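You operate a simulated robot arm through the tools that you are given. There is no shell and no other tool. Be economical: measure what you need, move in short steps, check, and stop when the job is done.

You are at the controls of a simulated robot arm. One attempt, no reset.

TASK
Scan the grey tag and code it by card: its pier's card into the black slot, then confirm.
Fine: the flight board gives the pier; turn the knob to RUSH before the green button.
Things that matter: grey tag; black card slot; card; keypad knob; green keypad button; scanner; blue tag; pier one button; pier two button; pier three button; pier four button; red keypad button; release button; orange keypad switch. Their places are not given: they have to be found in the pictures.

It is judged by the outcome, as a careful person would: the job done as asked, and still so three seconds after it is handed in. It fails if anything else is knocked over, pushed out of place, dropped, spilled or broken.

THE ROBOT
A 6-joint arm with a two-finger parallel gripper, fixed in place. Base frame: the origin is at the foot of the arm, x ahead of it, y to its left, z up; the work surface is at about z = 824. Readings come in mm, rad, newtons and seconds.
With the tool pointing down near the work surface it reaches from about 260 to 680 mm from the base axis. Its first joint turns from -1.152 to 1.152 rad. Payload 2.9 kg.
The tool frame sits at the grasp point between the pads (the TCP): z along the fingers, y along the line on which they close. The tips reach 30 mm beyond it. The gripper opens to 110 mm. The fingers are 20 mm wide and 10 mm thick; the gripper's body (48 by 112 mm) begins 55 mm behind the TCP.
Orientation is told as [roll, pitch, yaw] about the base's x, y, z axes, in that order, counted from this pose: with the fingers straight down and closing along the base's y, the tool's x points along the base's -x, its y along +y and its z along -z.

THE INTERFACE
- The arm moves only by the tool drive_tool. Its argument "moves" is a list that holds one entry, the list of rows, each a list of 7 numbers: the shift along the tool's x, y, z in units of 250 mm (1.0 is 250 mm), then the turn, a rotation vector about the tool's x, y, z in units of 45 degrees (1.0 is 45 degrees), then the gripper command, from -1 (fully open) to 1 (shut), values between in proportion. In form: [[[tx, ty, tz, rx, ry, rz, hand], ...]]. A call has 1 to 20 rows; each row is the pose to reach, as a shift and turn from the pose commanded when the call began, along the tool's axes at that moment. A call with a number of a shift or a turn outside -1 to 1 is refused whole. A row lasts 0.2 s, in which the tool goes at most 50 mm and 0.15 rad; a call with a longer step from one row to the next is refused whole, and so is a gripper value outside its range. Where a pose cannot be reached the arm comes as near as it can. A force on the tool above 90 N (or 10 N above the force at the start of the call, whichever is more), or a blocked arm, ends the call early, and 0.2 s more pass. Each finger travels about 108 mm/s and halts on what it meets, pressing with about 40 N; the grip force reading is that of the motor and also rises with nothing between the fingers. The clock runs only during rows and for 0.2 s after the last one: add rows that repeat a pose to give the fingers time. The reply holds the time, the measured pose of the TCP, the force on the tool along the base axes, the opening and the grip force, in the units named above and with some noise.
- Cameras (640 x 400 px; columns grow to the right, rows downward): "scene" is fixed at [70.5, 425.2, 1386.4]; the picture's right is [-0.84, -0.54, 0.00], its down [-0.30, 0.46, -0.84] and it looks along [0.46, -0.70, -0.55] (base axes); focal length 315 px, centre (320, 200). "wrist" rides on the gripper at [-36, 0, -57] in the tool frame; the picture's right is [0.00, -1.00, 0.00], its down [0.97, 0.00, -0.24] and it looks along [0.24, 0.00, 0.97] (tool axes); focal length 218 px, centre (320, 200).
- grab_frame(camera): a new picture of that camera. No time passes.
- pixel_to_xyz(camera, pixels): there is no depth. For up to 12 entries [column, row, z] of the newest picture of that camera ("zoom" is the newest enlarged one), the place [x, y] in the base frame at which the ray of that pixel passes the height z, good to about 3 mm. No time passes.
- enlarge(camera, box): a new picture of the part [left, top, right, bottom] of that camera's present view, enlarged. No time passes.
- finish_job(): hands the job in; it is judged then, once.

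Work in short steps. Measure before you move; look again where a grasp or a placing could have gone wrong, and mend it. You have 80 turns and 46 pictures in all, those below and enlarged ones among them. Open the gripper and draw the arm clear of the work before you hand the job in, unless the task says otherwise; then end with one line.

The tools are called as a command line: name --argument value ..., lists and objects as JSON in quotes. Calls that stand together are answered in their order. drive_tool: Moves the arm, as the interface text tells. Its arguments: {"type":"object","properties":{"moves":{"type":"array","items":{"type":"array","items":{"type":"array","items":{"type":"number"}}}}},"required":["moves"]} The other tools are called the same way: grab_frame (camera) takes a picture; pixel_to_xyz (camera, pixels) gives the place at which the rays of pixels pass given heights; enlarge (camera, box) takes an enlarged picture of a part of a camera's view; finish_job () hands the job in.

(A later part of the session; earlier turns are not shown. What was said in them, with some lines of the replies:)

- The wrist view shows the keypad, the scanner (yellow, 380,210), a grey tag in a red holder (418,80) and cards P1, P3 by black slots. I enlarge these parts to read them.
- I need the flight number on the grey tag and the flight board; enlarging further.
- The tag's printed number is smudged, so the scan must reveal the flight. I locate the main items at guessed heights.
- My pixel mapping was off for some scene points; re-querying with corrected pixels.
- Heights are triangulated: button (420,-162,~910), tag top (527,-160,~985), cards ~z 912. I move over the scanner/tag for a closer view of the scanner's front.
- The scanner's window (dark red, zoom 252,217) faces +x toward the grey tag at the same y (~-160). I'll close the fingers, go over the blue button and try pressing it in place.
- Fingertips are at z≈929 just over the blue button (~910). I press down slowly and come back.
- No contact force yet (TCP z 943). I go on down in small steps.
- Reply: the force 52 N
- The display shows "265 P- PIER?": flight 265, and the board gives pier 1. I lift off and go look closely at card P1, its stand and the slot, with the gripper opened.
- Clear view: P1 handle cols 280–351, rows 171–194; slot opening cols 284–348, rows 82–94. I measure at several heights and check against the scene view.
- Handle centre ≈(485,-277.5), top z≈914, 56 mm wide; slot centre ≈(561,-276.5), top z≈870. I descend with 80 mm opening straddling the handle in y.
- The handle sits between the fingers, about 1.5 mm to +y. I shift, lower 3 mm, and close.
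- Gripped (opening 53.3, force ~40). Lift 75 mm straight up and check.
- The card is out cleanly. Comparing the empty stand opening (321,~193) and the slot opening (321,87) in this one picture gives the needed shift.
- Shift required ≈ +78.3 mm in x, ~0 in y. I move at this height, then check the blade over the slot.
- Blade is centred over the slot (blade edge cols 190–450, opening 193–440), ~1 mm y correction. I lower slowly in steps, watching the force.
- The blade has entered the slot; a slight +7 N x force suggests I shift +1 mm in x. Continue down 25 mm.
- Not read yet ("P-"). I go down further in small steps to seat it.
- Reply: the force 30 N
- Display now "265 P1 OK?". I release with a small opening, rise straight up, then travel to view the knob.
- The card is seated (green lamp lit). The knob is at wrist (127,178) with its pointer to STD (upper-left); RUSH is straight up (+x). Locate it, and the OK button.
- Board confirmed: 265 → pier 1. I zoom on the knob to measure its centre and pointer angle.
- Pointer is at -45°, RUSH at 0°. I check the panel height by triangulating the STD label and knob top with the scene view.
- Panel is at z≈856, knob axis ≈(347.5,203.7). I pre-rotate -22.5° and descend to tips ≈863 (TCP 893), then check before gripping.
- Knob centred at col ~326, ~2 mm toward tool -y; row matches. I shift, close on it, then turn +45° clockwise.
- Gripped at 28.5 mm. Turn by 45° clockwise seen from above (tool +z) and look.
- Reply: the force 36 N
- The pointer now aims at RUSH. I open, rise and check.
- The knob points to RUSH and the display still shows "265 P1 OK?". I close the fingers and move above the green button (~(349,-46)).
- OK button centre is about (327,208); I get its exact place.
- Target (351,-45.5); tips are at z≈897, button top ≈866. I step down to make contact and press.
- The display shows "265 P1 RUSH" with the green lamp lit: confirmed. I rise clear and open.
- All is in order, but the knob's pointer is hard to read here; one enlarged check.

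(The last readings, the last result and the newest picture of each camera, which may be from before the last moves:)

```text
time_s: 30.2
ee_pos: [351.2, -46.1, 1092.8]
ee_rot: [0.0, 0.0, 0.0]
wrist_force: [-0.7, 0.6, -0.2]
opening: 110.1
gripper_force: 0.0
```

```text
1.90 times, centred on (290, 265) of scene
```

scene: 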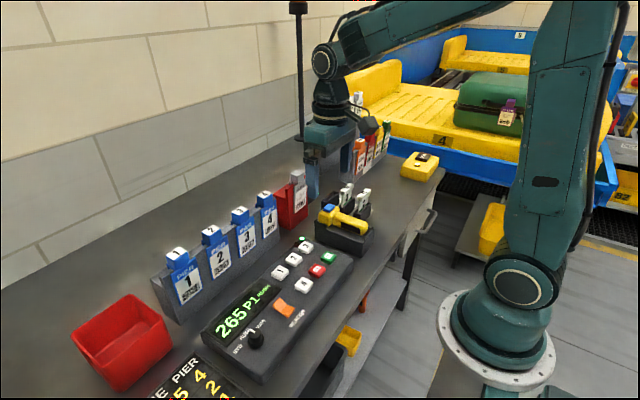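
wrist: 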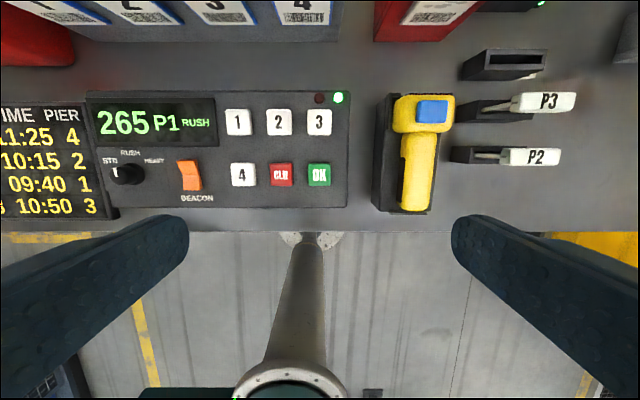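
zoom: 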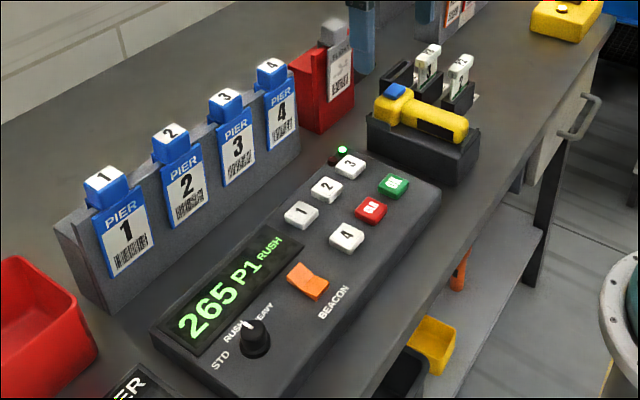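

The pointer is straight up at RUSH, the display reads 265 P1 RUSH and nothing else has moved. I hand the job in.

finish_job

```text
The job is handed in.
```

The job is done and handed in: the grey tag scanned as flight 265, the board gives pier 1, the P1 card is in the black slot, and with the knob at RUSH the green button confirmed it; the display reads "265 P1 RUSH".
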